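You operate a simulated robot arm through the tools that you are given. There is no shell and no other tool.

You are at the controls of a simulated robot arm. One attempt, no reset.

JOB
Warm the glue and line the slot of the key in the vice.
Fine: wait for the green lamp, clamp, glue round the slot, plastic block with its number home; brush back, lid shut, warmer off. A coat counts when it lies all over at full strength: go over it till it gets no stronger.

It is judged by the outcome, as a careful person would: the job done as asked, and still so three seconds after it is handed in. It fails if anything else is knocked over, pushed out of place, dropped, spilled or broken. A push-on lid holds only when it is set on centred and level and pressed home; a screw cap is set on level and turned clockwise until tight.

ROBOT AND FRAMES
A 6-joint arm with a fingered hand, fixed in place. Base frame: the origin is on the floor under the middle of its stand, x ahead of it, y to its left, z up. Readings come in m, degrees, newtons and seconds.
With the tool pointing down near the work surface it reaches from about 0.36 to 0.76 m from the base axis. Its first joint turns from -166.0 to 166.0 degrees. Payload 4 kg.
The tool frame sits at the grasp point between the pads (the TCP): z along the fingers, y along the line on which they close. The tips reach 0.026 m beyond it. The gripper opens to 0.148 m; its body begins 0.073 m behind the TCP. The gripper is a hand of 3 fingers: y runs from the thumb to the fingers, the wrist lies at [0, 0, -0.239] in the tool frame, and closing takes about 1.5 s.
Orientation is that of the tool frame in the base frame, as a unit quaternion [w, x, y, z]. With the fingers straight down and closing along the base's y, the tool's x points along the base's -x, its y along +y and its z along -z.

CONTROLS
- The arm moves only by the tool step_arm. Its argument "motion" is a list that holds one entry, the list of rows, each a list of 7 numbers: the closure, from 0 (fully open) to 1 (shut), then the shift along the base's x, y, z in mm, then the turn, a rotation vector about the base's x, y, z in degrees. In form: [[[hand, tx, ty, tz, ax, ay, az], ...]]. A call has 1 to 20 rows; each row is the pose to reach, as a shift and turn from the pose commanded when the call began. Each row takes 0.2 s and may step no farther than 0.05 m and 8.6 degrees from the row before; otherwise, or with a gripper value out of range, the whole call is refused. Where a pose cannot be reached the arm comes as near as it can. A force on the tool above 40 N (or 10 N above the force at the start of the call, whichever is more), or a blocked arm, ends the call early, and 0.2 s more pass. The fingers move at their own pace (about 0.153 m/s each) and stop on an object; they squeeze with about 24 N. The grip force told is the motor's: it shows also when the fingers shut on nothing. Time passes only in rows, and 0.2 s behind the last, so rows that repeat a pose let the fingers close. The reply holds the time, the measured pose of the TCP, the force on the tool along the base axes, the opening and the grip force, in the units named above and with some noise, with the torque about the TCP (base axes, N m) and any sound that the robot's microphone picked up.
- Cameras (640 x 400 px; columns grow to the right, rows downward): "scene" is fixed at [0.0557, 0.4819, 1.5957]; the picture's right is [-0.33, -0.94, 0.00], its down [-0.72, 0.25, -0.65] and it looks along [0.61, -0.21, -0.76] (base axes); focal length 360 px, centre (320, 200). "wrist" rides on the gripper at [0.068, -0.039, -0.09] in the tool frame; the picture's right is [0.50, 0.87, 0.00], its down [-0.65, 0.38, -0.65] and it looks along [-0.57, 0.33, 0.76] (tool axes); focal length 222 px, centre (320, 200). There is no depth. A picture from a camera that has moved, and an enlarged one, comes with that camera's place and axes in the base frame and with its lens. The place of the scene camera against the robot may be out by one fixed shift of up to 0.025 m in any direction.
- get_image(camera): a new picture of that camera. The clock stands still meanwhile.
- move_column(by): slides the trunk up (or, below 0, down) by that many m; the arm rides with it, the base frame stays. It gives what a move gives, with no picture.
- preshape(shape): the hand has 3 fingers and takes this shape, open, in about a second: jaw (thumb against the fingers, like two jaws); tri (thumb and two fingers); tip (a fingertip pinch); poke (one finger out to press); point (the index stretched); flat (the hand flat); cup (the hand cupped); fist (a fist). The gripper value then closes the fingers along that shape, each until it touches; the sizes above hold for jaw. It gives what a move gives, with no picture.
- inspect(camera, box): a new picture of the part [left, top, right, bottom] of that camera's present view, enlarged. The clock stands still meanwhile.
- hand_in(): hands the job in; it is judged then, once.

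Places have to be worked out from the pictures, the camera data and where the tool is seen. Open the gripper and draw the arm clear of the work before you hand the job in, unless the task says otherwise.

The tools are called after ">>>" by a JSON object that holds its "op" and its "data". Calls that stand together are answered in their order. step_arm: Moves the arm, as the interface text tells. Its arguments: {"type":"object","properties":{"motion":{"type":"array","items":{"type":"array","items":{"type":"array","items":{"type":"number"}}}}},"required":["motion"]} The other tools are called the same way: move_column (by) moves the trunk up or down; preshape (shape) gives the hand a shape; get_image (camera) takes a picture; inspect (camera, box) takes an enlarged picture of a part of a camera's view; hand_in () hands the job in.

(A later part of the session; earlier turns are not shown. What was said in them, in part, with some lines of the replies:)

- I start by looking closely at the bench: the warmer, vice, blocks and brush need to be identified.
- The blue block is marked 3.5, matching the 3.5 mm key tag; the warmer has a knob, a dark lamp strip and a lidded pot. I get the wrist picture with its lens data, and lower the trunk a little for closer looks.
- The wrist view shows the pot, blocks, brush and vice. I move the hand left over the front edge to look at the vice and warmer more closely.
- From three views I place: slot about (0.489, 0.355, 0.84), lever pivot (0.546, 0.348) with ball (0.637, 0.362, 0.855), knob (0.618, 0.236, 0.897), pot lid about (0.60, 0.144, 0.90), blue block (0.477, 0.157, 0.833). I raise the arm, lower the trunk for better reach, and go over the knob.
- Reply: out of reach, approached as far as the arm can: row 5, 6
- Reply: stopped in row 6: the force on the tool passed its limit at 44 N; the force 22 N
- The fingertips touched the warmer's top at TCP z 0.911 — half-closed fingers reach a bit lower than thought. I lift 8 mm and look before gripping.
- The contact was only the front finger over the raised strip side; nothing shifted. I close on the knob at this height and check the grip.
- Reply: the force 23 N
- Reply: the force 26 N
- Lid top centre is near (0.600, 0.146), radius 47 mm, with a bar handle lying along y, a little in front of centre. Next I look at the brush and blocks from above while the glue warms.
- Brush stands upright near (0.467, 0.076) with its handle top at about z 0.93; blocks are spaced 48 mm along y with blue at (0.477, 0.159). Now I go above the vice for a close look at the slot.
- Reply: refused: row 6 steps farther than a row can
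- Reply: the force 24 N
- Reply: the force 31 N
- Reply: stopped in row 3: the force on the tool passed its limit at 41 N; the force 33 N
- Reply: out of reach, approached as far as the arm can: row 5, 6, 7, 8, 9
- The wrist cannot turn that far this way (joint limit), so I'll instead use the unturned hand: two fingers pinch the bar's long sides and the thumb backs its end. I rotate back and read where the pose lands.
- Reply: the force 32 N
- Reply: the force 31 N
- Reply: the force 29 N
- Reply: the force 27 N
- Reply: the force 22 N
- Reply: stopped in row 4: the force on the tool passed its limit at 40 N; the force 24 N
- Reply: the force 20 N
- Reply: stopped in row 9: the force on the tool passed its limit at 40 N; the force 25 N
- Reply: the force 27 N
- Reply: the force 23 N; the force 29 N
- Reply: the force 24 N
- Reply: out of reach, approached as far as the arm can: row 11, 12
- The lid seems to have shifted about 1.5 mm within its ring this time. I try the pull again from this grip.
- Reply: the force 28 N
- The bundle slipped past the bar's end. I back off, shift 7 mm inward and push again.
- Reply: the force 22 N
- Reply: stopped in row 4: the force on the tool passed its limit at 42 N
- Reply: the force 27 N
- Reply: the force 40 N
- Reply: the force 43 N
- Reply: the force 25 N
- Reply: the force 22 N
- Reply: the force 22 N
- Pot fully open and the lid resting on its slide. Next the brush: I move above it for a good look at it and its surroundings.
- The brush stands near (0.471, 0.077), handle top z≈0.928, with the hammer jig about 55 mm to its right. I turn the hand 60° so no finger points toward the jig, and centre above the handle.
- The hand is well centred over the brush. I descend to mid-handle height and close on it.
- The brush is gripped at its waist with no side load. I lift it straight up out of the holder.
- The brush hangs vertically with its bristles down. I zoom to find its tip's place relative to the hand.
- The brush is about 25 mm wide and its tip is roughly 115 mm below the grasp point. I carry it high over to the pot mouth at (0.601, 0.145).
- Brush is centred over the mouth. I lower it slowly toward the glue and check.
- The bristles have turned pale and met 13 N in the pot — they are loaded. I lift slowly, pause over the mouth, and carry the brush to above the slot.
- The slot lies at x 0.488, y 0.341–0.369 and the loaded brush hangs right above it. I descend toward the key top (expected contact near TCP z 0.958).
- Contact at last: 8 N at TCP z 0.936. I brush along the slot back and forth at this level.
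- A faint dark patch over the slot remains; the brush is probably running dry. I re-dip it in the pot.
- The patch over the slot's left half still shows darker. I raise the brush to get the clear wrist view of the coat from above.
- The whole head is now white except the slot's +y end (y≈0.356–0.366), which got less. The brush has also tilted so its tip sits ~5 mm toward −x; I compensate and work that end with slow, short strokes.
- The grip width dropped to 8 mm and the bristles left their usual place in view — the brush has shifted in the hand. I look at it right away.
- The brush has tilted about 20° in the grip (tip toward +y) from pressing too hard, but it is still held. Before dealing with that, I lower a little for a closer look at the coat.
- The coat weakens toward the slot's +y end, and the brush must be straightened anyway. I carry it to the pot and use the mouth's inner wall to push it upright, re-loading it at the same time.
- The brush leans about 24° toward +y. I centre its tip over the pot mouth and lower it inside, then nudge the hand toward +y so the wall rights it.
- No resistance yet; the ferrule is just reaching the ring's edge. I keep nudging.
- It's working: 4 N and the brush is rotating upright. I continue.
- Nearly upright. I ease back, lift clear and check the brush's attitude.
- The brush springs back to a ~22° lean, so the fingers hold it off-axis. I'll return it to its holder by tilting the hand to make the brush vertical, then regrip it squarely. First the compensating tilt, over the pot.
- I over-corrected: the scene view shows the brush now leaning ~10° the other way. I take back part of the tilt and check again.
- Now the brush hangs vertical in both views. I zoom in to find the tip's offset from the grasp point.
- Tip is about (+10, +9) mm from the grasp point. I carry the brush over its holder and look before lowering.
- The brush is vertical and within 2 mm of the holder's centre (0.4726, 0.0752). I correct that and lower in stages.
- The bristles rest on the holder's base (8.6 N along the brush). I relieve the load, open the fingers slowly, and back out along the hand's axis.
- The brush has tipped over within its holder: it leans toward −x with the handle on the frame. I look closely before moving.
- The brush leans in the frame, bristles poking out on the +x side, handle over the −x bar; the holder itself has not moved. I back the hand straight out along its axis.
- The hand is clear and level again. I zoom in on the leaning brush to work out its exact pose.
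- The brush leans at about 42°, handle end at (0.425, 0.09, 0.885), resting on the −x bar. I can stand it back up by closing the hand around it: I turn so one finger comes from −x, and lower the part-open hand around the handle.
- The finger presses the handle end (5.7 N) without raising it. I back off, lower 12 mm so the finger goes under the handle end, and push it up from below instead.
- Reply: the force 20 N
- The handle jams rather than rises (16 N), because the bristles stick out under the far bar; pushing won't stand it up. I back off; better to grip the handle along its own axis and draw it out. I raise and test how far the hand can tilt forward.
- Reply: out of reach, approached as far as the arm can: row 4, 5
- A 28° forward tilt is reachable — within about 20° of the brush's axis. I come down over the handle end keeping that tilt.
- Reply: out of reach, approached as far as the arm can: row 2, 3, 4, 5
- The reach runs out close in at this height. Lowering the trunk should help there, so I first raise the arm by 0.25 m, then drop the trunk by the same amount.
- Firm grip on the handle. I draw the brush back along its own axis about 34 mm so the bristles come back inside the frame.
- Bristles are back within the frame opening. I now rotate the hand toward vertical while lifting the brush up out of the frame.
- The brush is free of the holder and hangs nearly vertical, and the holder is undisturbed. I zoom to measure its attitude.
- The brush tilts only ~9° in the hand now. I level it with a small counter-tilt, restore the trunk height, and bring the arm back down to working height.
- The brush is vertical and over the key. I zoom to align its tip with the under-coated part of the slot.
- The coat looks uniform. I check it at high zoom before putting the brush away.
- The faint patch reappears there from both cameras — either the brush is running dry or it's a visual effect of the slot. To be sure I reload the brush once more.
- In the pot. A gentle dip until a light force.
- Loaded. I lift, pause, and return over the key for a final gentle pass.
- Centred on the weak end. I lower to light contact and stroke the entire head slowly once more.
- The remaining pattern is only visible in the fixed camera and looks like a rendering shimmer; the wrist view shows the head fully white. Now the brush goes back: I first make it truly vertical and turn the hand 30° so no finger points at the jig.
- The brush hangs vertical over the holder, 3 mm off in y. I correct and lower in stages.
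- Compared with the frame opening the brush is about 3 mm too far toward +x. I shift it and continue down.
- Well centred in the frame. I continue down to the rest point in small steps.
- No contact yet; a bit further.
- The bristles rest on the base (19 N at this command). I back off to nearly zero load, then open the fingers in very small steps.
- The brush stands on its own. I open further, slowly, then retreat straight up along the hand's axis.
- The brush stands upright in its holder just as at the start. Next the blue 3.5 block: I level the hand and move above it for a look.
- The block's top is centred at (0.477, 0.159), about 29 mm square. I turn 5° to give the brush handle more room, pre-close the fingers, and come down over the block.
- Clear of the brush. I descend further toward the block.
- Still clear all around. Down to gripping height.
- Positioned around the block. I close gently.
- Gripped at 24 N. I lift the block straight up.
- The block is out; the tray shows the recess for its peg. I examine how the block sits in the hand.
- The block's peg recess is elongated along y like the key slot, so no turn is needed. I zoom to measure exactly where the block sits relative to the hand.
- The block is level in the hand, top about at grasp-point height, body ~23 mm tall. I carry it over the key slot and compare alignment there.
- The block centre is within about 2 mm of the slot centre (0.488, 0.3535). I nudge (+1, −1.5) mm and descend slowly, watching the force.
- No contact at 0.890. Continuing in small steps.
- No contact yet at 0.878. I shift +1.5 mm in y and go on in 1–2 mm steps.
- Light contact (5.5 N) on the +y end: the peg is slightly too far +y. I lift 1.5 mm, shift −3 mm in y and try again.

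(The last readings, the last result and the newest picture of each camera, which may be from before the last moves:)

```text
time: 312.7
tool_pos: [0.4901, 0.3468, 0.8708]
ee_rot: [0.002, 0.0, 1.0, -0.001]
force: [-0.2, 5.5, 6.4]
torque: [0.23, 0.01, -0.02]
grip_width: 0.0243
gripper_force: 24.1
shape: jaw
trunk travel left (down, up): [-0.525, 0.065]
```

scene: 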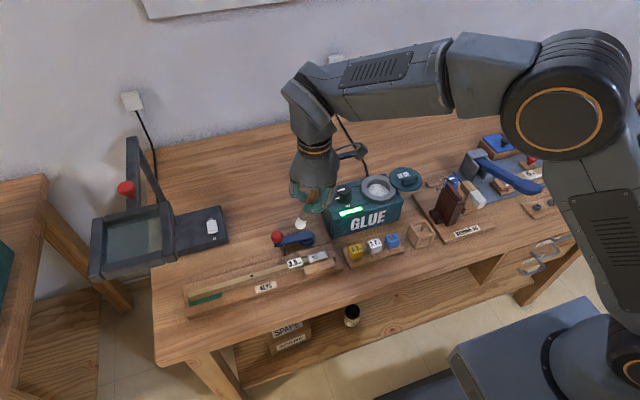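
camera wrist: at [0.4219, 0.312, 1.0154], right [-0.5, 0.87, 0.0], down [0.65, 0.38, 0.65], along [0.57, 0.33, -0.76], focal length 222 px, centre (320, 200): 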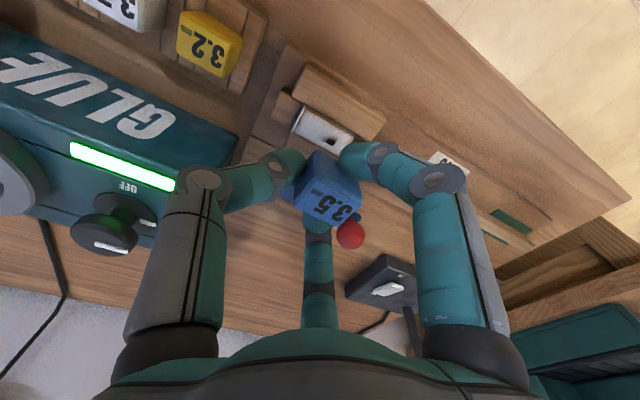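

Now there's a sideways push of +5.5 N: the peg's −y side bears on the slot wall, so it is entering. I ease +1.5 mm back and lower further.

>>> {"op": "step_arm", "data": {"motion": [[[1.0, 0, 1.5, 0, 0, 0, 0], [1.0, 0, 1.5, -1, 0, 0, 0], [1.0, 0, 1.5, -2, 0, 0, 0], [1.0, 0, 1.5, -2, 0, 0, 0]]]}}

>>> {"op": "inspect", "data": {"camera": "scene", "box": [290, 220, 350, 275]}}

```text
time: 313.7
tool_pos: [0.4888, 0.3483, 0.8686]
ee_rot: [0.0, 0.0, 1.0, -0.001]
force: [-0.9, -1.4, 2.8]
torque: [0.06, 0.03, -0.01]
grip_width: 0.0245
gripper_force: 24.3
shape: jaw
trunk travel left (down, up): [-0.525, 0.065]
```

```text
7.27 times, centred on (320, 248) of scene
camera zoom: at [0.0557, 0.4819, 1.5957], right [-0.33, -0.94, 0.0], down [-0.72, 0.25, -0.65], along [0.61, -0.21, -0.76], focal length 2618 px, centre (320, -146)
```

zoom: 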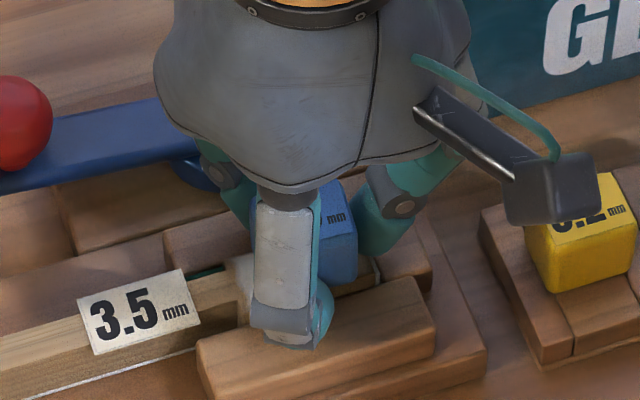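

Sliding in with only 2.8 N. I continue down.

>>> {"op": "step_arm", "data": {"motion": [[[1.0, 0, 0, -1, 0, 0, 0], [1.0, 0, 0, -2, 0, 0, 0], [1.0, 0, 0, -2, 0, 0, 0]]]}}

>>> {"op": "step_arm", "data": {"motion": [[[1.0, 0, 0, -1, 0, 0, 0], [1.0, 0, 0, -2, 0, 0, 0], [1.0, 0, 0, -2, 0, 0, 0]]]}}

>>> {"op": "inspect", "data": {"camera": "scene", "box": [290, 220, 350, 275]}}

>>> {"op": "inspect", "data": {"camera": "wrist", "box": [250, 90, 430, 230]}}

```text
time: 314.5
tool_pos: [0.4893, 0.3479, 0.8666]
ee_rot: [0.001, -0.001, 1.0, 0.0]
force: [-0.7, -1.6, 13.7]
torque: [-0.15, 0.11, 0.0]
grip_width: 0.0246
gripper_force: 23.8
shape: jaw
trunk travel left (down, up): [-0.525, 0.065]
```

```text
time: 315.3
tool_pos: [0.4899, 0.3493, 0.8675]
ee_rot: [0.002, -0.001, 1.0, 0.0]
force: [0.1, -6.1, 33.0]
torque: [-0.4, 0.09, 0.03]
grip_width: 0.0264
gripper_force: 23.5
shape: jaw
trunk travel left (down, up): [-0.525, 0.065]
```

```text
7.27 times, centred on (320, 248) of scene
camera zoom: at [0.0557, 0.4819, 1.5957], right [-0.33, -0.94, 0.0], down [-0.72, 0.25, -0.65], along [0.61, -0.21, -0.76], focal length 2618 px, centre (320, -146)
```

zoom: 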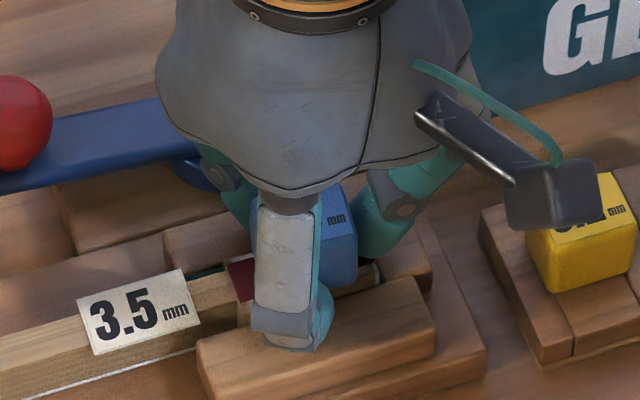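

```text
2.86 times, centred on (340, 160) of wrist
camera zoom: at [0.4219, 0.309, 0.9579], right [-0.5, 0.87, 0.0], down [0.65, 0.38, 0.66], along [0.57, 0.33, -0.75], focal length 635 px, centre (263, 314)
```

zoom: 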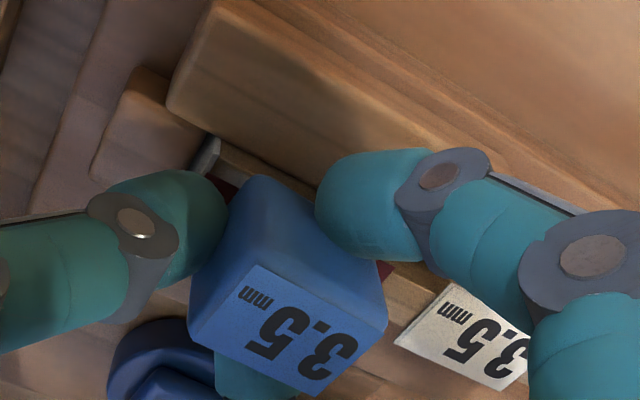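

The key now shows red cloth round the block and it bears firmly (33 N) — it seems to have gone home. I relax the push, open the fingers and rise to look.

>>> {"op": "step_arm", "data": {"motion": [[[1.0, 0, 0, 1.5, 0, 0, 0], [1.0, 0, 0, 2.5, 0, 0, 0], [0.85, 0, 0, 2.5, 0, 0, 0], [0.8, 0, 0, 2.5, 0, 0, 0], [0.75, 0, 0, 2.5, 0, 0, 0], [0.68, 0, 0, 2.5, 0, 0, 0], [0.6, 0, 0, 2.5, 0, 0, 0], [0.6, 0, 0, 15, 0, 0, 0], [0.55, 0, 0, 40, 0, 0, 0], [0.4, 0, 0, 80, 0, 0, 0], [0.3, 0, 0, 115, 0, 0, 0], [0.3, 0, 0, 115, 0, 0, 0]]]}}

>>> {"op": "get_image", "data": {"camera": "wrist"}}

>>> {"op": "inspect", "data": {"camera": "wrist", "box": [260, 70, 400, 170]}}

>>> {"op": "inspect", "data": {"camera": "scene", "box": [290, 220, 350, 275]}}

```text
time: 317.9
tool_pos: [0.4896, 0.3503, 0.9789]
ee_rot: [0.0, 0.0, 1.0, -0.001]
force: [-0.4, -0.3, 0.2]
torque: [0.01, -0.01, 0.01]
grip_width: 0.1032
gripper_force: 0.1
shape: jaw
trunk travel left (down, up): [-0.525, 0.065]
```

```text
taken
camera wrist: at [0.4221, 0.3108, 1.0703], right [-0.5, 0.87, 0.0], down [0.66, 0.38, 0.65], along [0.57, 0.33, -0.76], focal length 222 px, centre (320, 200)
```

wrist: 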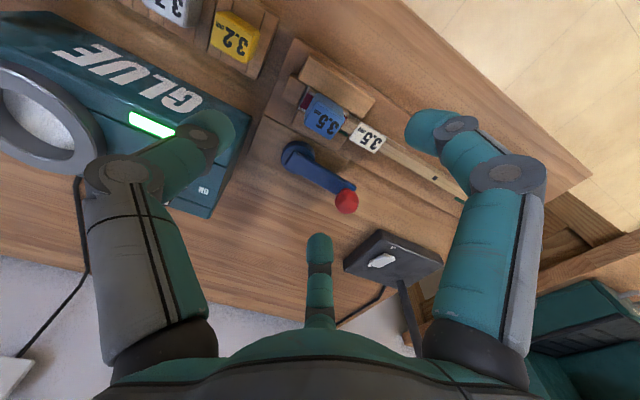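

```text
4.00 times, centred on (330, 120) of wrist
camera zoom: at [0.4221, 0.3108, 1.0703], right [-0.5, 0.87, 0.0], down [0.66, 0.38, 0.65], along [0.57, 0.33, -0.76], focal length 888 px, centre (280, 520)
```

zoom: 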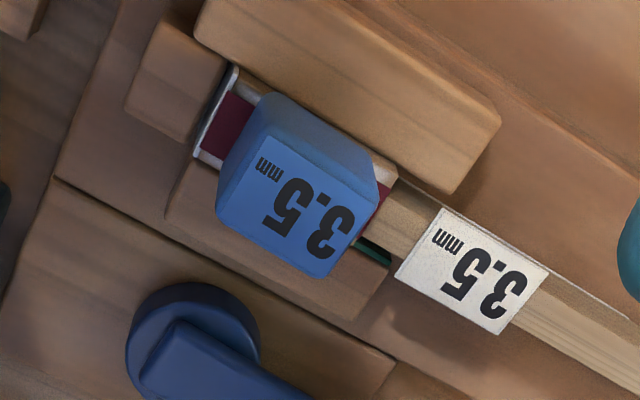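

```text
7.27 times, centred on (320, 248) of scene
camera zoom: at [0.0557, 0.4819, 1.5957], right [-0.33, -0.94, 0.0], down [-0.72, 0.25, -0.65], along [0.61, -0.21, -0.76], focal length 2618 px, centre (320, -146)
```

zoom: 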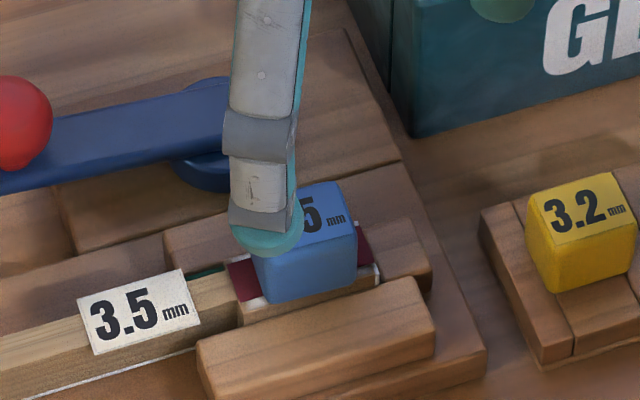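

The 3.5 block sits in the slot over the red cloth, centred at (0.4887, 0.3535). To make sure it's home I close the fingers and press on its top.

>>> {"op": "step_arm", "data": {"motion": [[[0.6, 0, 1, 0, 0, 0, 0], [0.9, -0.5, 3, 0, 0, 0, 0], [1.0, -0.5, 3, 0, 0, 0, 0], [1.0, -0.5, 3, -20, 0, 0, 0], [1.0, -0.5, 3, -45, 0, 0, 0], [1.0, -0.5, 3, -65, 0, 0, 0], [1.0, -0.5, 3, -72, 0, 0, 0], [1.0, -0.5, 3, -72, 0, 0, 0]]]}}

>>> {"op": "inspect", "data": {"camera": "wrist", "box": [240, 100, 420, 230]}}

>>> {"op": "inspect", "data": {"camera": "scene", "box": [290, 200, 350, 270]}}

```text
time: 319.7
tool_pos: [0.4906, 0.3522, 0.907]
ee_rot: [-0.001, 0.001, 1.0, -0.001]
force: [0.3, 0.6, 0.5]
torque: [0.01, -0.02, 0.02]
grip_width: 0.0
gripper_force: 23.9
shape: jaw
trunk travel left (down, up): [-0.525, 0.065]
```

```text
3.08 times, centred on (330, 165) of wrist
camera zoom: at [0.4235, 0.3133, 0.9984], right [-0.5, 0.87, 0.0], down [0.65, 0.38, 0.65], along [0.57, 0.33, -0.76], focal length 684 px, centre (289, 308)
```

zoom: 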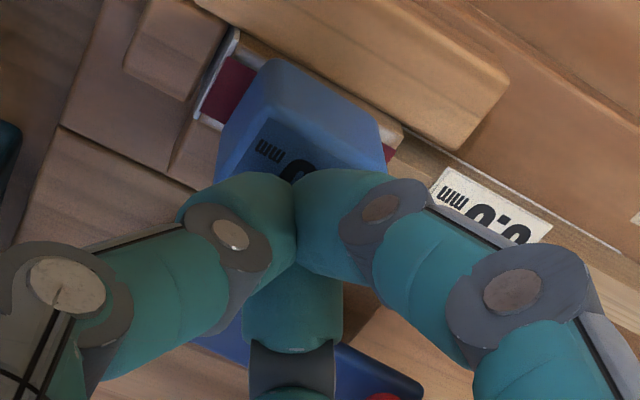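

```text
5.71 times, centred on (320, 235) of scene
camera zoom: at [0.0557, 0.4819, 1.5957], right [-0.33, -0.94, 0.0], down [-0.72, 0.25, -0.65], along [0.61, -0.21, -0.76], focal length 2057 px, centre (320, 0)
```

zoom: 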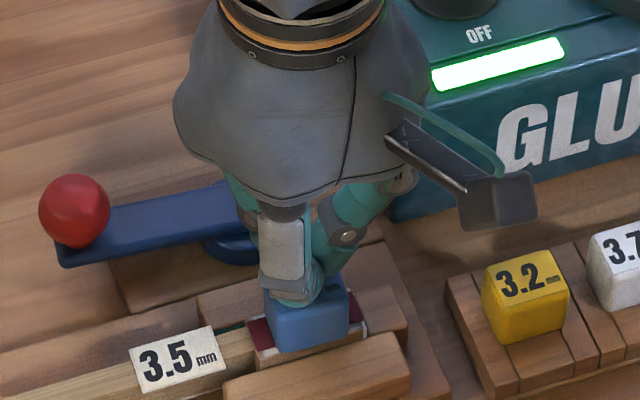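

Now I press down in small steps to about 30 N.

>>> {"op": "step_arm", "data": {"motion": [[[1.0, -1, 1, -4, 0, 0, 0], [1.0, -1, 1, -8, 0, 0, 0], [1.0, -1, 1, -10, 0, 0, 0], [1.0, -1, 1, -10, 0, 0, 0]]]}}

>>> {"op": "step_arm", "data": {"motion": [[[1.0, 0, 0, -1.5, 0, 0, 0], [1.0, 0, 0, -3, 0, 0, 0], [1.0, 0, 0, -3, 0, 0, 0]]]}}

```text
time: 320.7
tool_pos: [0.489, 0.3539, 0.9009]
ee_rot: [0.003, -0.002, 1.0, 0.001]
force: [1.9, 1.3, 34.1]
torque: [-0.01, -0.05, 0.03]
grip_width: 0.0004
gripper_force: 23.9
shape: jaw
trunk travel left (down, up): [-0.525, 0.065]
```

```text
time: 321.1
tool_pos: [0.4891, 0.354, 0.9004]
ee_rot: [0.003, 0.0, 1.0, 0.003]
force: [-1.9, -1.6, 20.6]
torque: [-0.08, 0.04, -0.03]
grip_width: 0.0
gripper_force: 24.2
shape: jaw
trunk travel left (down, up): [-0.525, 0.065]
stopped in row 2: the force on the tool passed its limit at 47 N (the readings are from after the stop); the commanded pose is now the measured one
```

Pressed with up to 47 N with no further give: it is home. I rise and inspect it.

>>> {"op": "step_arm", "data": {"motion": [[[1.0, 0, 0, 10, 0, 0, 0], [1.0, 0, 0, 40, 0, 0, 0], [0.8, 0, 0, 80, 0, 0, 0], [0.3, 20, 0, 110, 0, 0, 0], [0.0, 60, -20, 120, 0, 0, 0], [0.0, 90, -40, 120, 0, 0, 0]]]}}

>>> {"op": "inspect", "data": {"camera": "scene", "box": [290, 220, 350, 275]}}

>>> {"op": "inspect", "data": {"camera": "scene", "box": [312, 235, 347, 265]}}

>>> {"op": "get_image", "data": {"camera": "scene"}}

```text
time: 322.5
tool_pos: [0.5812, 0.3141, 1.0178]
ee_rot: [0.002, -0.001, 1.0, 0.002]
force: [-0.5, -0.8, -0.3]
torque: [-0.03, 0.0, 0.04]
grip_width: 0.148
gripper_force: 0.0
shape: jaw
trunk travel left (down, up): [-0.525, 0.065]
```

```text
7.27 times, centred on (320, 248) of scene
camera zoom: at [0.0557, 0.4819, 1.5957], right [-0.33, -0.94, 0.0], down [-0.72, 0.25, -0.65], along [0.61, -0.21, -0.76], focal length 2618 px, centre (320, -146)
```

zoom: 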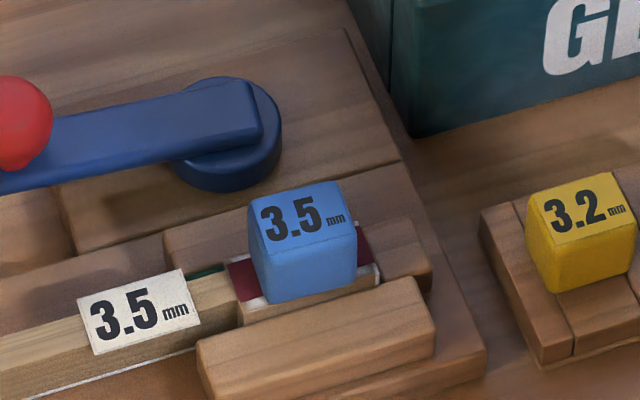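

```text
13.33 times, centred on (330, 250) of scene
camera zoom: at [0.0557, 0.4819, 1.5957], right [-0.33, -0.94, 0.0], down [-0.72, 0.25, -0.65], along [0.61, -0.21, -0.76], focal length 4799 px, centre (193, -467)
```

zoom: 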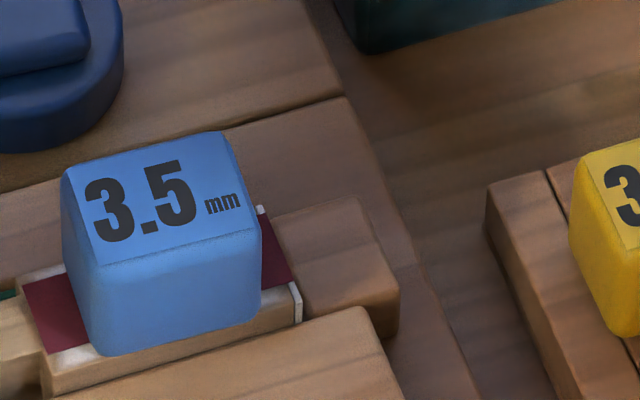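

```text
taken
```

scene: 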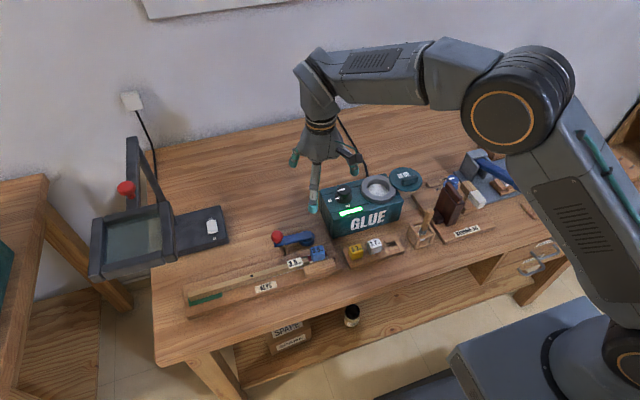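

The block is level, flush on the cloth, aligned with the key. Now the lid: I move above its handle (slid to −y) and look.

>>> {"op": "step_arm", "data": {"motion": [[[0.0, 2, -40, 10, 0, -0.3, -0.3], [0.0, 4, -85, 15, 0, -0.3, -0.3], [0.0, 6, -130, 15, 0, -0.3, -0.3], [0.0, 6, -175, 15, 0, -0.3, -0.3], [0.0, 6, -220, 15, 0, -0.3, -0.3], [0.2, 6, -255, 5, 0, -0.3, -0.3], [0.5, 6, -260, -20, 0, -0.3, -0.3], [0.5, 6, -260, -40, 0, -0.3, -0.3], [0.5, 6, -260, -40, 0, -0.3, -0.3]]]}}

>>> {"op": "get_image", "data": {"camera": "wrist"}}

>>> {"op": "inspect", "data": {"camera": "wrist", "box": [240, 70, 400, 190]}}

>>> {"op": "inspect", "data": {"camera": "scene", "box": [350, 140, 460, 220]}}

```text
time: 324.5
tool_pos: [0.5882, 0.0548, 0.9779]
ee_rot: [0.003, 0.002, 1.0, 0.001]
force: [-0.4, -0.6, -0.3]
torque: [0.02, -0.01, 0.02]
grip_width: 0.0744
gripper_force: 0.1
shape: jaw
trunk travel left (down, up): [-0.525, 0.065]
```

```text
taken
camera wrist: at [0.5196, 0.0156, 1.0683], right [-0.5, 0.87, 0.0], down [0.65, 0.37, 0.66], along [0.57, 0.33, -0.75], focal length 222 px, centre (320, 200)
```

wrist: 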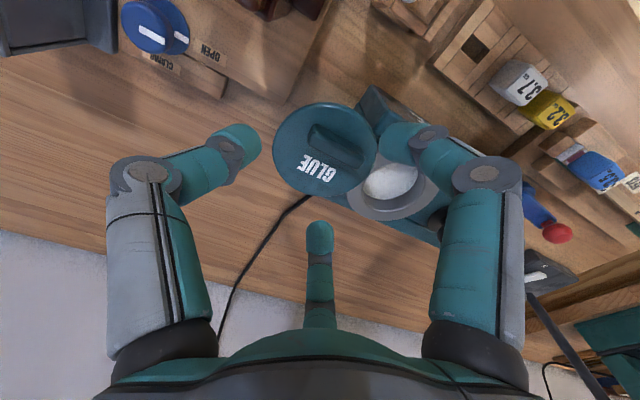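

```text
3.33 times, centred on (320, 130) of wrist
camera zoom: at [0.5196, 0.0156, 1.0683], right [-0.5, 0.87, 0.0], down [0.65, 0.37, 0.66], along [0.57, 0.33, -0.75], focal length 740 px, centre (320, 433)
```

zoom: 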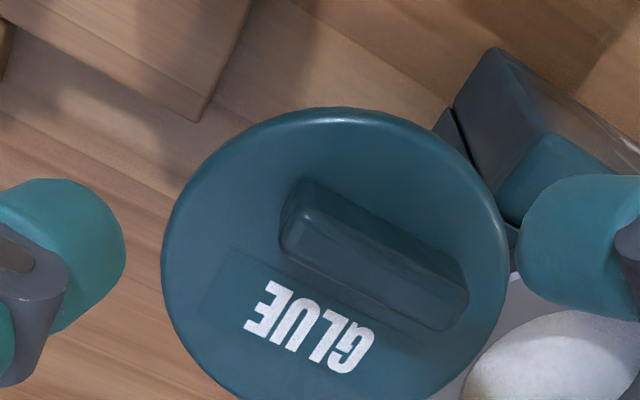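

```text
5.00 times, centred on (405, 180) of scene
camera zoom: at [0.0557, 0.4819, 1.5957], right [-0.33, -0.94, 0.0], down [-0.72, 0.25, -0.65], along [0.61, -0.21, -0.76], focal length 1800 px, centre (-105, 300)
```

zoom: 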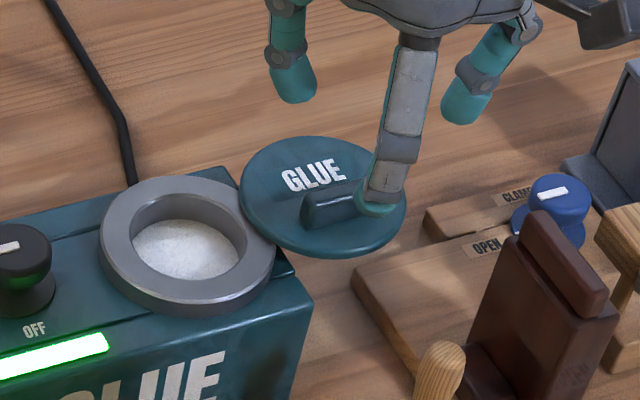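

The handle centre is at about (0.586, 0.066). I repeat the grip that worked: tips down onto the lid around the handle, then close.

>>> {"op": "step_arm", "data": {"motion": [[[0.6, -1, 2, -10, 0, 0, 0], [0.7, -1, 3.5, -25, 0, 0, 0], [0.74, -1, 3.5, -35, 0, 0, 0], [0.74, -1, 3.5, -42, 0, 0, 0], [0.74, -1, 3.5, -45, 0, 0, 0], [0.74, -1, 3.5, -46, 0, 0, 0]]]}}

>>> {"op": "inspect", "data": {"camera": "wrist", "box": [220, 90, 460, 270]}}

```text
time: 325.9
tool_pos: [0.5844, 0.0574, 0.9326]
ee_rot: [0.005, 0.002, 1.0, 0.001]
force: [-1.0, -0.4, 3.2]
torque: [0.06, 0.12, 0.03]
grip_width: 0.0389
gripper_force: 0.2
shape: jaw
trunk travel left (down, up): [-0.525, 0.065]
```

```text
2.22 times, centred on (340, 180) of wrist
camera zoom: at [0.5164, 0.0185, 1.0223], right [-0.5, 0.87, 0.0], down [0.65, 0.37, 0.66], along [0.58, 0.33, -0.75], focal length 494 px, centre (276, 244)
```

zoom: 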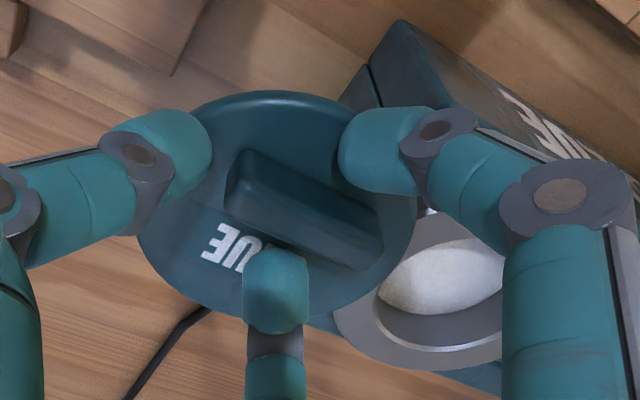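

Tips are on the lid around the handle. I close and slide the lid toward +y.

>>> {"op": "step_arm", "data": {"motion": [[[0.78, 0, 0, -1.5, 0, 0, 0], [0.84, 0, 0, -2, 0, 0, 0], [0.9, 0, 0, -2, 0, 0, 0], [1.0, 0, 0, -2, 0, 0, 0], [1.0, 0, 0, -2, 0, 0, 0], [1.0, 0, 5, -1, 0, 0, 0], [1.0, 0, 10, -1, 0, 0, 0], [1.0, 0, 15, -1, 0, 0, 0], [1.0, 0, 20, -1, 0, 0, 0], [1.0, 0, 25, -1, 0, 0, 0], [1.0, 0, 30, -1, 0, 0, 0], [1.0, 0, 35, -1, 0, 0, 0], [1.0, 0, 40, -1, 0, 0, 0]]]}}

>>> {"op": "inspect", "data": {"camera": "wrist", "box": [220, 90, 460, 270]}}

>>> {"op": "inspect", "data": {"camera": "scene", "box": [340, 140, 450, 220]}}

```text
time: 328.7
tool_pos: [0.5855, 0.0977, 0.93]
ee_rot: [0.004, 0.002, 1.0, 0.001]
force: [3.1, -0.2, -5.9]
torque: [-0.02, -0.07, 0.02]
grip_width: 0.0208
gripper_force: 23.7
shape: jaw
trunk travel left (down, up): [-0.525, 0.065]
```

```text
2.22 times, centred on (340, 180) of wrist
camera zoom: at [0.5171, 0.0585, 1.021], right [-0.5, 0.87, 0.0], down [0.65, 0.37, 0.66], along [0.57, 0.33, -0.75], focal length 494 px, centre (276, 244)
```

zoom: 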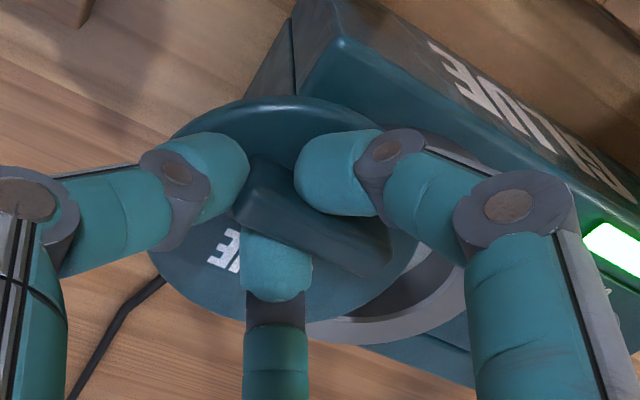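

```text
5.00 times, centred on (395, 180) of scene
camera zoom: at [0.0557, 0.4819, 1.5957], right [-0.33, -0.94, 0.0], down [-0.72, 0.25, -0.65], along [0.61, -0.21, -0.76], focal length 1800 px, centre (-55, 300)
```

zoom: 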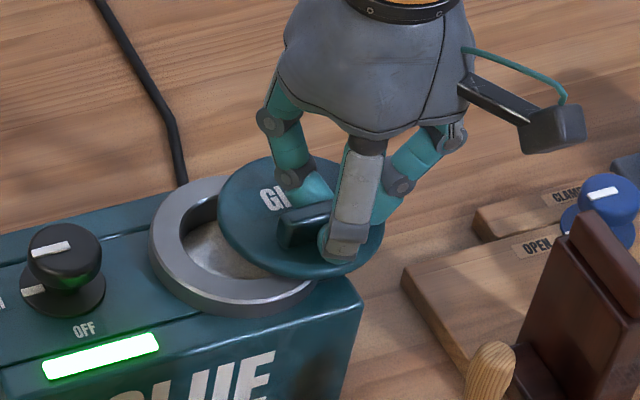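

The lid is sliding closed smoothly. I continue until it meets its stop.

>>> {"op": "step_arm", "data": {"motion": [[[1.0, 0, 5, 0, 0, 0, 0], [1.0, 0, 10, 0, 0, 0, 0], [1.0, 0, 15, 0, 0, 0, 0], [1.0, 0, 20, 0, 0, 0, 0], [1.0, 0, 25, 0, 0, 0, 0], [1.0, 0, 30, 0, 0, 0, 0], [1.0, 0, 34, 0, 0, 0, 0], [1.0, 0, 37, 0, 0, 0, 0], [1.0, 0, 37, 0, 0, 0, 0]]]}}

>>> {"op": "inspect", "data": {"camera": "scene", "box": [340, 140, 450, 220]}}

>>> {"op": "inspect", "data": {"camera": "wrist", "box": [220, 90, 460, 270]}}

```text
time: 330.7
tool_pos: [0.5863, 0.1341, 0.9323]
ee_rot: [0.004, 0.001, 1.0, 0.0]
force: [3.3, -3.9, -7.4]
torque: [-0.15, -0.06, -0.01]
grip_width: 0.0202
gripper_force: 24.0
shape: jaw
trunk travel left (down, up): [-0.525, 0.065]
```

```text
5.00 times, centred on (395, 180) of scene
camera zoom: at [0.0557, 0.4819, 1.5957], right [-0.33, -0.94, 0.0], down [-0.72, 0.25, -0.65], along [0.61, -0.21, -0.76], focal length 1800 px, centre (-55, 300)
```

zoom: 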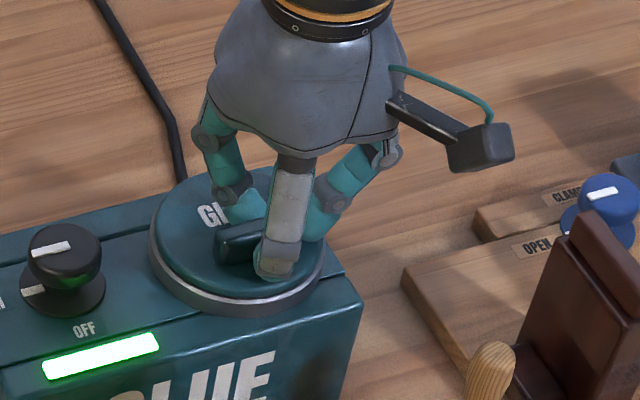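

```text
2.22 times, centred on (340, 180) of wrist
camera zoom: at [0.5171, 0.095, 1.0212], right [-0.5, 0.87, 0.0], down [0.65, 0.37, 0.66], along [0.57, 0.33, -0.75], focal length 494 px, centre (276, 244)
```

zoom: 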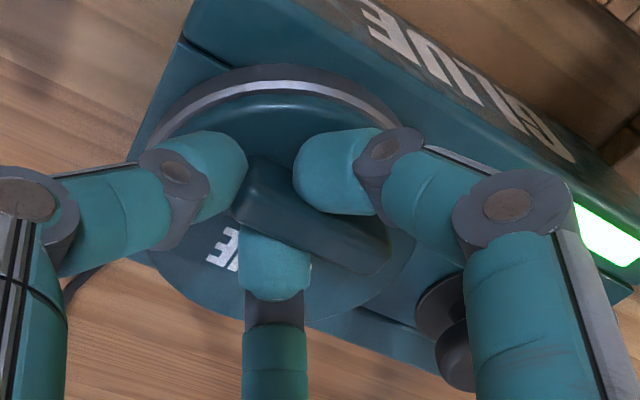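

It looks centred and meets its stop. I push a bit more to be sure it is fully shut.

>>> {"op": "step_arm", "data": {"motion": [[[1.0, 0, 2, 0, 0, 0, 0], [1.0, 0, 4, 0, 0, 0, 0], [1.0, 0, 6, 0, 0, 0, 0], [1.0, 0, 6, 0, 0, 0, 0]]]}}

>>> {"op": "inspect", "data": {"camera": "scene", "box": [370, 165, 410, 205]}}

```text
time: 331.7
tool_pos: [0.5849, 0.138, 0.9312]
ee_rot: [0.005, 0.002, 1.0, 0.0]
force: [5.0, -20.4, -0.9]
torque: [-0.65, -0.08, 0.08]
grip_width: 0.0209
gripper_force: 24.0
shape: jaw
trunk travel left (down, up): [-0.525, 0.065]
```

```text
10.00 times, centred on (390, 185) of scene
camera zoom: at [0.0557, 0.4819, 1.5957], right [-0.33, -0.94, 0.0], down [-0.72, 0.25, -0.65], along [0.61, -0.21, -0.76], focal length 3600 px, centre (-380, 350)
```

zoom: 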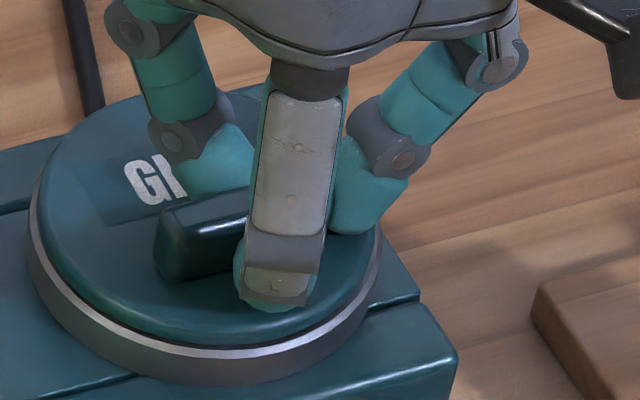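

The lid is back exactly where it began, against its stop. I open the fingers, then lift off.

>>> {"op": "step_arm", "data": {"motion": [[[0.85, 0, 0, 0, 0, 0, 0], [0.75, 0, 0, 0, 0, 0, 0], [0.68, 0, 0, 2, 0, 0, 0], [0.66, 0, 0, 12, 0, 0, 0], [0.6, 0, 0, 40, 0, 0, 0], [0.5, 0, 10, 80, -0.2, -0.5, 0], [0.3, 10, 40, 100, -0.2, -0.5, 0], [0.3, 20, 75, 100, -0.2, -0.5, 0]]]}}

>>> {"op": "inspect", "data": {"camera": "scene", "box": [310, 160, 420, 240]}}

>>> {"op": "get_image", "data": {"camera": "wrist"}}

```text
time: 333.5
tool_pos: [0.6052, 0.2162, 1.0316]
ee_rot: [0.01, 0.002, 1.0, 0.0]
force: [0.1, 0.6, -0.6]
torque: [-0.04, -0.01, -0.01]
grip_width: 0.103
gripper_force: 0.1
shape: jaw
trunk travel left (down, up): [-0.525, 0.065]
```

```text
5.00 times, centred on (365, 200) of scene
camera zoom: at [0.0557, 0.4819, 1.5957], right [-0.33, -0.94, 0.0], down [-0.72, 0.25, -0.65], along [0.61, -0.21, -0.76], focal length 1800 px, centre (95, 200)
```

zoom: 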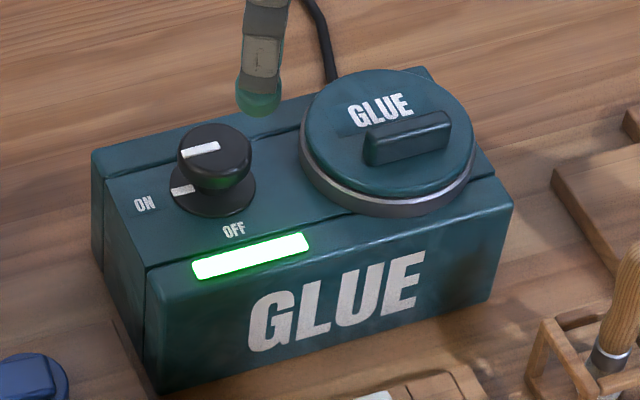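

```text
taken
camera wrist: at [0.5368, 0.1774, 1.1212], right [-0.5, 0.87, -0.01], down [0.64, 0.38, 0.67], along [0.58, 0.32, -0.75], focal length 222 px, centre (320, 200)
```

wrist: 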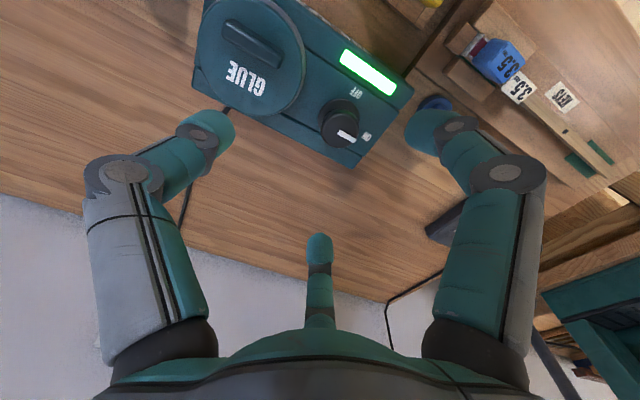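

The lid is shut. Now the warmer: I turn the hand −45° and come over the knob to turn it back to OFF.

>>> {"op": "step_arm", "data": {"motion": [[[0.4, 1, 5, 0, 0, 1.15, 0], [0.5, 2, 10, 0, 0, 1.15, 0], [0.5, 3, 15, 0, 0, 1.15, 0]]]}}

>>> {"op": "step_arm", "data": {"motion": [[[0.5, 0, 2, 0, 0, 0, -8], [0.5, 1, 4, -5, 0, 0, -16], [0.5, 2, 6, -15, 0, 0, -24], [0.5, 3, 8, -25, 0, 0, -32], [0.5, 3, 10, -40, 0, 0, -40], [0.5, 3, 10, -47, 0, 0, -46], [0.5, 3, 10, -47, 0, 0, -46]]]}}

>>> {"op": "get_image", "data": {"camera": "wrist"}}

>>> {"op": "inspect", "data": {"camera": "wrist", "box": [260, 80, 400, 180]}}

```text
time: 334.3
tool_pos: [0.6075, 0.2311, 1.0298]
ee_rot: [-0.001, 0.001, 1.0, -0.001]
force: [-1.1, -0.4, 0.1]
torque: [0.01, -0.03, 0.0]
grip_width: 0.0746
gripper_force: 0.0
shape: jaw
trunk travel left (down, up): [-0.525, 0.065]
```

```text
time: 335.9
tool_pos: [0.6109, 0.2395, 0.9839]
ee_rot: [-0.002, 0.393, 0.919, 0.0]
force: [0.4, 1.0, 0.2]
torque: [0.01, -0.01, 0.0]
grip_width: 0.0746
gripper_force: 0.1
shape: jaw
trunk travel left (down, up): [-0.525, 0.065]
```

```text
taken
camera wrist: at [0.5375, 0.2623, 1.0758], right [0.28, 0.96, 0.0], down [0.73, -0.21, 0.65], along [0.63, -0.18, -0.76], focal length 222 px, centre (320, 200)
```

wrist: 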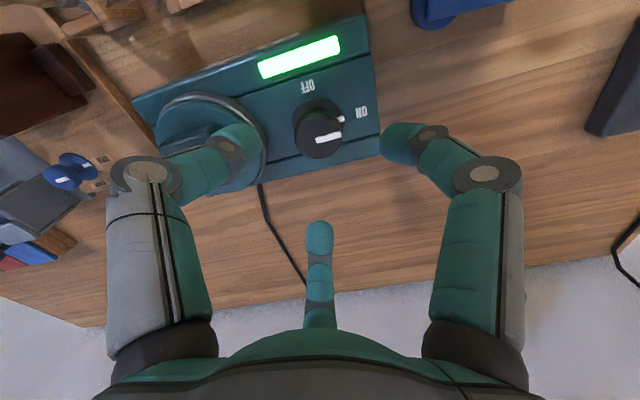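

```text
4.00 times, centred on (330, 130) of wrist
camera zoom: at [0.5375, 0.2623, 1.0758], right [0.28, 0.96, 0.0], down [0.73, -0.21, 0.65], along [0.63, -0.18, -0.76], focal length 888 px, centre (280, 480)
```

zoom: 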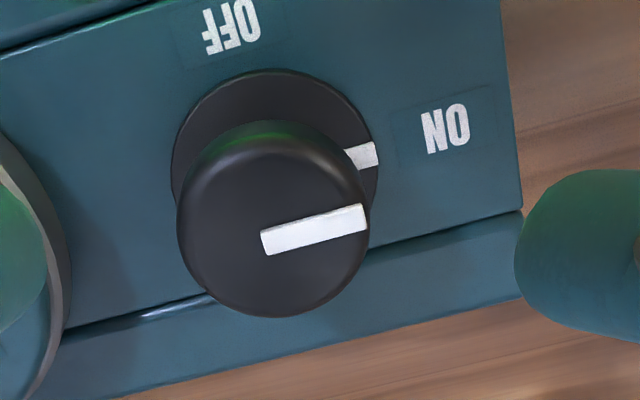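

Knob centre is about 2–3 mm toward −x. I correct, descend to the same height as before, and grip it.

>>> {"op": "step_arm", "data": {"motion": [[[0.5, -2, 0.5, -20, 0, 0, 0], [0.5, -2, 0.5, -40, 0, 0, 0], [0.5, -2, 0.5, -58, 0, 0, 0], [0.5, -2, 0.5, -67, 0, 0, 0], [0.6, -2, 0.5, -67, 0, 0, 0], [0.7, -2, 0.5, -67, 0, 0, 0], [0.78, -2, 0.5, -67, 0, 0, 0], [0.85, -2, 0.5, -67, 0, 0, 0], [0.85, -2, 0.5, -67, 0, 0, 0]]]}}

>>> {"op": "get_image", "data": {"camera": "wrist"}}

>>> {"op": "inspect", "data": {"camera": "scene", "box": [310, 150, 410, 240]}}

```text
time: 337.9
tool_pos: [0.609, 0.2408, 0.9163]
ee_rot: [-0.003, 0.392, 0.92, -0.002]
force: [-3.2, -2.6, -19.8]
torque: [-0.1, 0.13, 0.03]
grip_width: 0.0247
gripper_force: 23.6
shape: jaw
trunk travel left (down, up): [-0.525, 0.065]
```

```text
taken
camera wrist: at [0.5348, 0.2629, 1.0075], right [0.28, 0.96, 0.0], down [0.73, -0.21, 0.65], along [0.62, -0.18, -0.76], focal length 222 px, centre (320, 200)
```

wrist: 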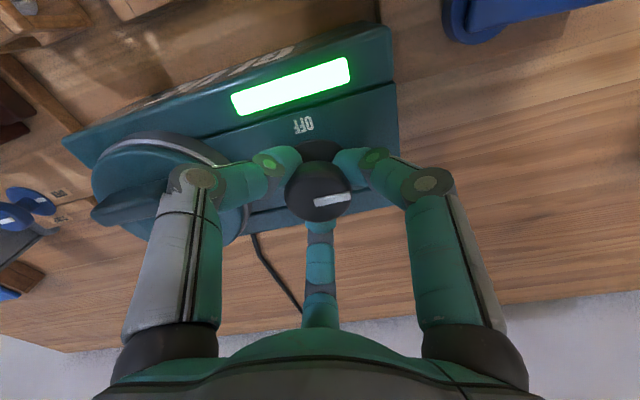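

```text
4.44 times, centred on (360, 195) of scene
camera zoom: at [0.0557, 0.4819, 1.5957], right [-0.33, -0.94, 0.0], down [-0.72, 0.25, -0.65], along [0.61, -0.21, -0.76], focal length 1600 px, centre (142, 222)
```

zoom: 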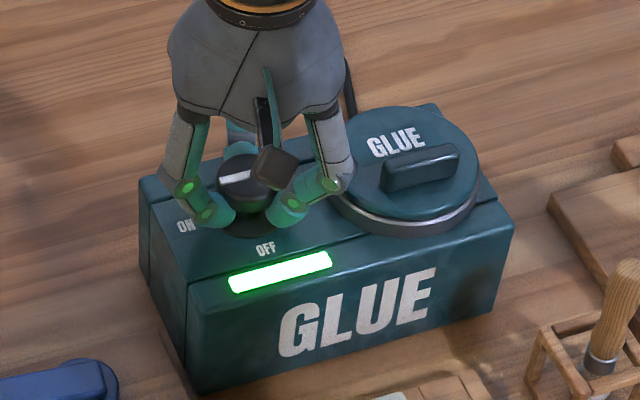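

Gripped as before. I turn the knob counter-clockwise 90° back to OFF.

>>> {"op": "step_arm", "data": {"motion": [[[0.85, 0, 0, -1, 0, 0, 0], [0.85, 0, 0, -2, 0, 0, 8], [0.85, 0, 0, -2, 0, 0, 16], [0.85, 0, 0, -2, 0, 0, 24], [0.85, 0, 0, -2, 0, 0, 32], [0.85, 0, 0, -2, 0, 0, 40], [0.85, 0, 0, -2, 0, 0, 48], [0.85, 0, 0, -2, 0, 0, 56], [0.85, 0, 0, -2, 0, 0, 64], [0.85, 0, 0, -2, 0, 0, 72], [0.85, 0, 0, -2, 0, 0, 80], [0.85, 0, 0, -2, 0, 0, 88], [0.85, 0, 0, -2, 0, 0, 92], [0.85, 0, 0, -2, 0, 0, 92]]]}}

>>> {"op": "inspect", "data": {"camera": "scene", "box": [310, 150, 410, 240]}}

>>> {"op": "get_image", "data": {"camera": "wrist"}}

```text
time: 340.9
tool_pos: [0.6086, 0.2392, 0.9132]
ee_rot: [-0.002, -0.389, 0.921, -0.001]
force: [-3.3, -14.3, -17.4]
torque: [-0.11, 0.03, -0.28]
grip_width: 0.0241
gripper_force: 24.0
shape: jaw
trunk travel left (down, up): [-0.525, 0.065]
```

```text
4.44 times, centred on (360, 195) of scene
camera zoom: at [0.0557, 0.4819, 1.5957], right [-0.33, -0.94, 0.0], down [-0.72, 0.25, -0.65], along [0.61, -0.21, -0.76], focal length 1600 px, centre (142, 222)
```

zoom: 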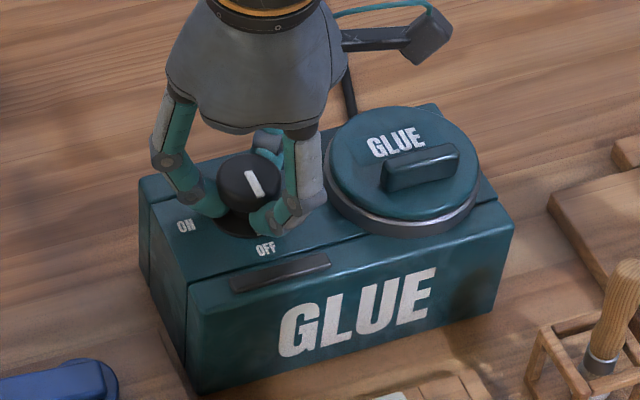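

```text
taken
camera wrist: at [0.5901, 0.1647, 1.0056], right [-0.97, 0.24, 0.0], down [0.19, 0.74, 0.65], along [0.16, 0.63, -0.76], focal length 222 px, centre (320, 200)
```

wrist: 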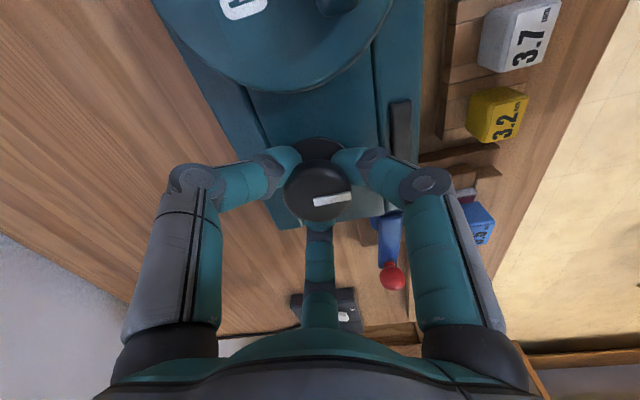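

The lamp is out: the warmer is off. I release the knob, lift straight up, and draw the hand clear.

>>> {"op": "step_arm", "data": {"motion": [[[0.7, 0, 0, 0, 0, 0, 0], [0.6, 0, 0, 0, 0, 0, 0], [0.55, 0, 0, 0, 0, 0, 0], [0.55, 0, 0, 0, 0, 0, 0], [0.55, 0, 0, 15, 0, 0, 0], [0.55, 0, 0, 40, 0, 0, 0], [0.5, 0, 0, 80, 0, 0, -5], [0.3, -10, 0, 120, 0, 0, -12], [0.0, -30, -5, 160, 0, 0, -20], [0.0, -60, -10, 190, 0, 0, -28], [0.0, -90, -20, 210, 0, 0, -35], [0.0, -120, -30, 220, 0, 0, -40], [0.0, -150, -40, 220, 0, 0, -44], [0.0, -150, -40, 220, 0, 0, -44]]]}}

>>> {"op": "get_image", "data": {"camera": "scene"}}

>>> {"op": "inspect", "data": {"camera": "scene", "box": [310, 160, 410, 240]}}

>>> {"op": "inspect", "data": {"camera": "scene", "box": [260, 190, 360, 290]}}

>>> {"op": "inspect", "data": {"camera": "scene", "box": [350, 170, 480, 265]}}

```text
time: 343.9
tool_pos: [0.4586, 0.2027, 1.1345]
ee_rot: [-0.001, -0.014, 1.0, -0.001]
force: [-0.9, 0.1, 0.0]
torque: [-0.01, -0.01, 0.03]
grip_width: 0.148
gripper_force: 0.1
shape: jaw
trunk travel left (down, up): [-0.525, 0.065]
```

```text
taken
```

scene: 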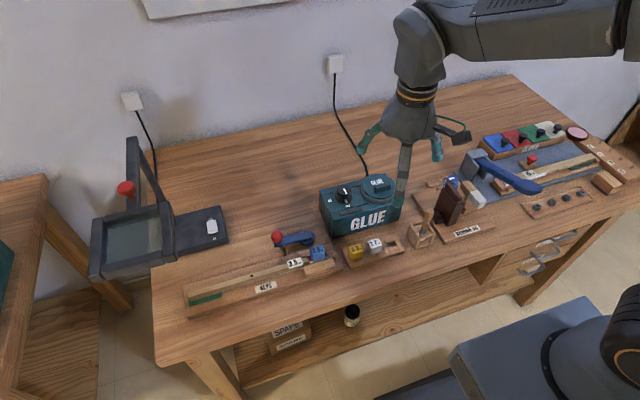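

```text
5.00 times, centred on (360, 200) of scene
camera zoom: at [0.0557, 0.4819, 1.5957], right [-0.33, -0.94, 0.0], down [-0.72, 0.25, -0.65], along [0.61, -0.21, -0.76], focal length 1800 px, centre (120, 200)
```

zoom: 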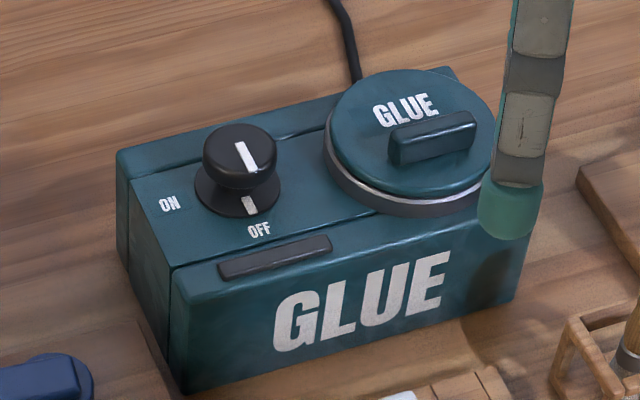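

```text
4.00 times, centred on (310, 240) of scene
camera zoom: at [0.0557, 0.4819, 1.5957], right [-0.33, -0.94, 0.0], down [-0.72, 0.25, -0.65], along [0.61, -0.21, -0.76], focal length 1440 px, centre (360, 40)
```

zoom: 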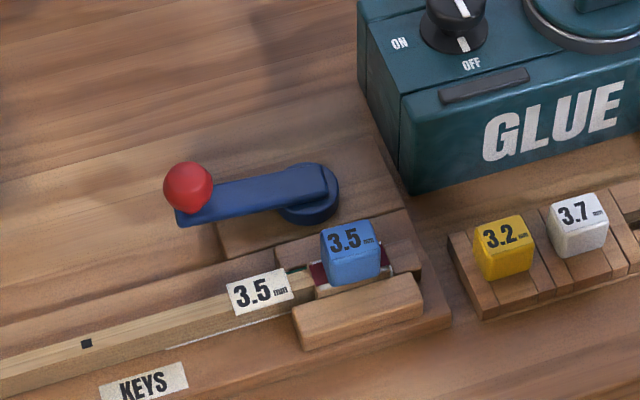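

```text
4.21 times, centred on (415, 218) of scene
camera zoom: at [0.0557, 0.4819, 1.5957], right [-0.33, -0.94, 0.0], down [-0.72, 0.25, -0.65], along [0.61, -0.21, -0.76], focal length 1516 px, centre (-80, 126)
```

zoom: 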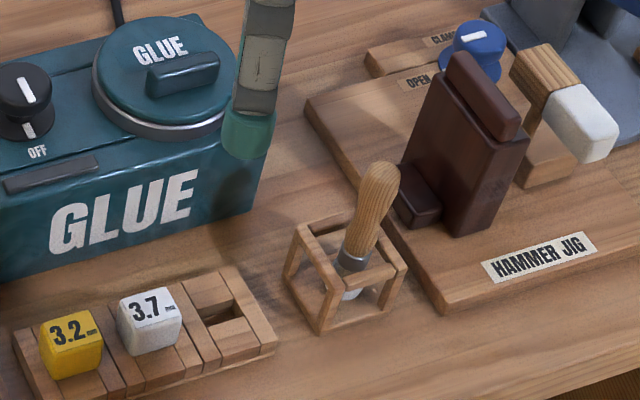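

Everything is in place: knob OFF and lamp dark, lid shut, brush upright in its holder, 3.5 block home in the clamped key, other blocks undisturbed. I draw the arm further back before handing in.

>>> {"op": "step_arm", "data": {"motion": [[[0.0, -20, -25, 15, 0, 0, 0], [0.0, -45, -60, 30, 0, 0, 0], [0.0, -70, -95, 40, 0, 0, 0], [0.0, -79, -115, 42, 0, 0, 0], [0.0, -79, -115, 42, 0, 0, 0]]]}}

>>> {"op": "get_image", "data": {"camera": "scene"}}

>>> {"op": "inspect", "data": {"camera": "scene", "box": [310, 235, 345, 265]}}

```text
time: 345.1
tool_pos: [0.3793, 0.0851, 1.1778]
ee_rot: [-0.001, -0.016, 1.0, -0.001]
force: [-0.2, 0.4, -0.4]
torque: [0.02, 0.0, -0.01]
grip_width: 0.148
gripper_force: 0.0
shape: jaw
trunk travel left (down, up): [-0.525, 0.065]
```

```text
taken
```

scene: 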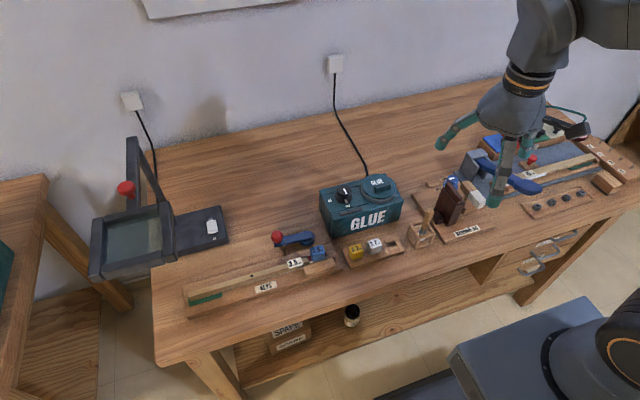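

```text
13.33 times, centred on (328, 250) of scene
camera zoom: at [0.0557, 0.4819, 1.5957], right [-0.33, -0.94, 0.0], down [-0.72, 0.25, -0.65], along [0.61, -0.21, -0.76], focal length 4799 px, centre (220, -467)
```

zoom: 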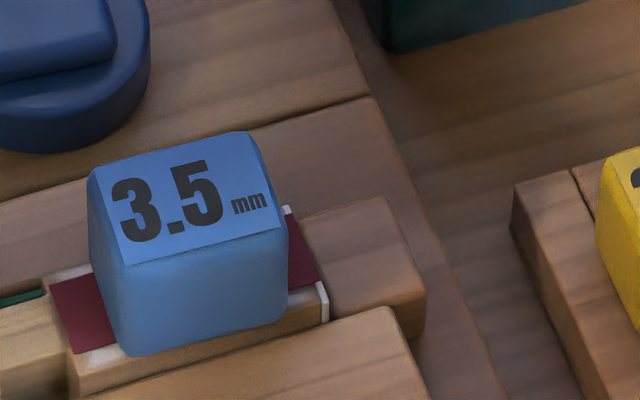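

The arm is back at its start pose with the hand open. The block is seated on the cloth in the clamped key, the brush is in its holder, the lid is shut and the warmer is off, so I hand the job in.

>>> {"op": "hand_in", "data": {}}

```text
The job is handed in.
```

The slot is glued and the 3.5 block is home in the clamped key. The brush is back upright in its holder, the lid is shut, and the warmer is off with its lamp out. I handed the job in without seeing a verdict.

- **Coat:** the head of the key looked white all over from the wrist camera after the last pass. The fixed camera still showed a faint shimmering patch at the slot's +y end. I took that as a rendering effect, because it changed from view to view, but I could not rule out a weaker spot there.
- **Block:** I pressed it with up to 47 N and it gave no further. Red cloth now shows under it at both ends.
- **Lid:** it slides rather than lifts. I pulled, twisted and gripped it in several ways, up to about 42 N, before finding that. It shut against its stop in the same place it started.
- **Brush:** it tilted in the grip from pressing too hard. When I put it back to regrip it, it tipped over inside its holder. I drew it out, regripped it and stood it upright at the end. The holder did not move.

Nothing else on the bench looked disturbed in the last pictures.
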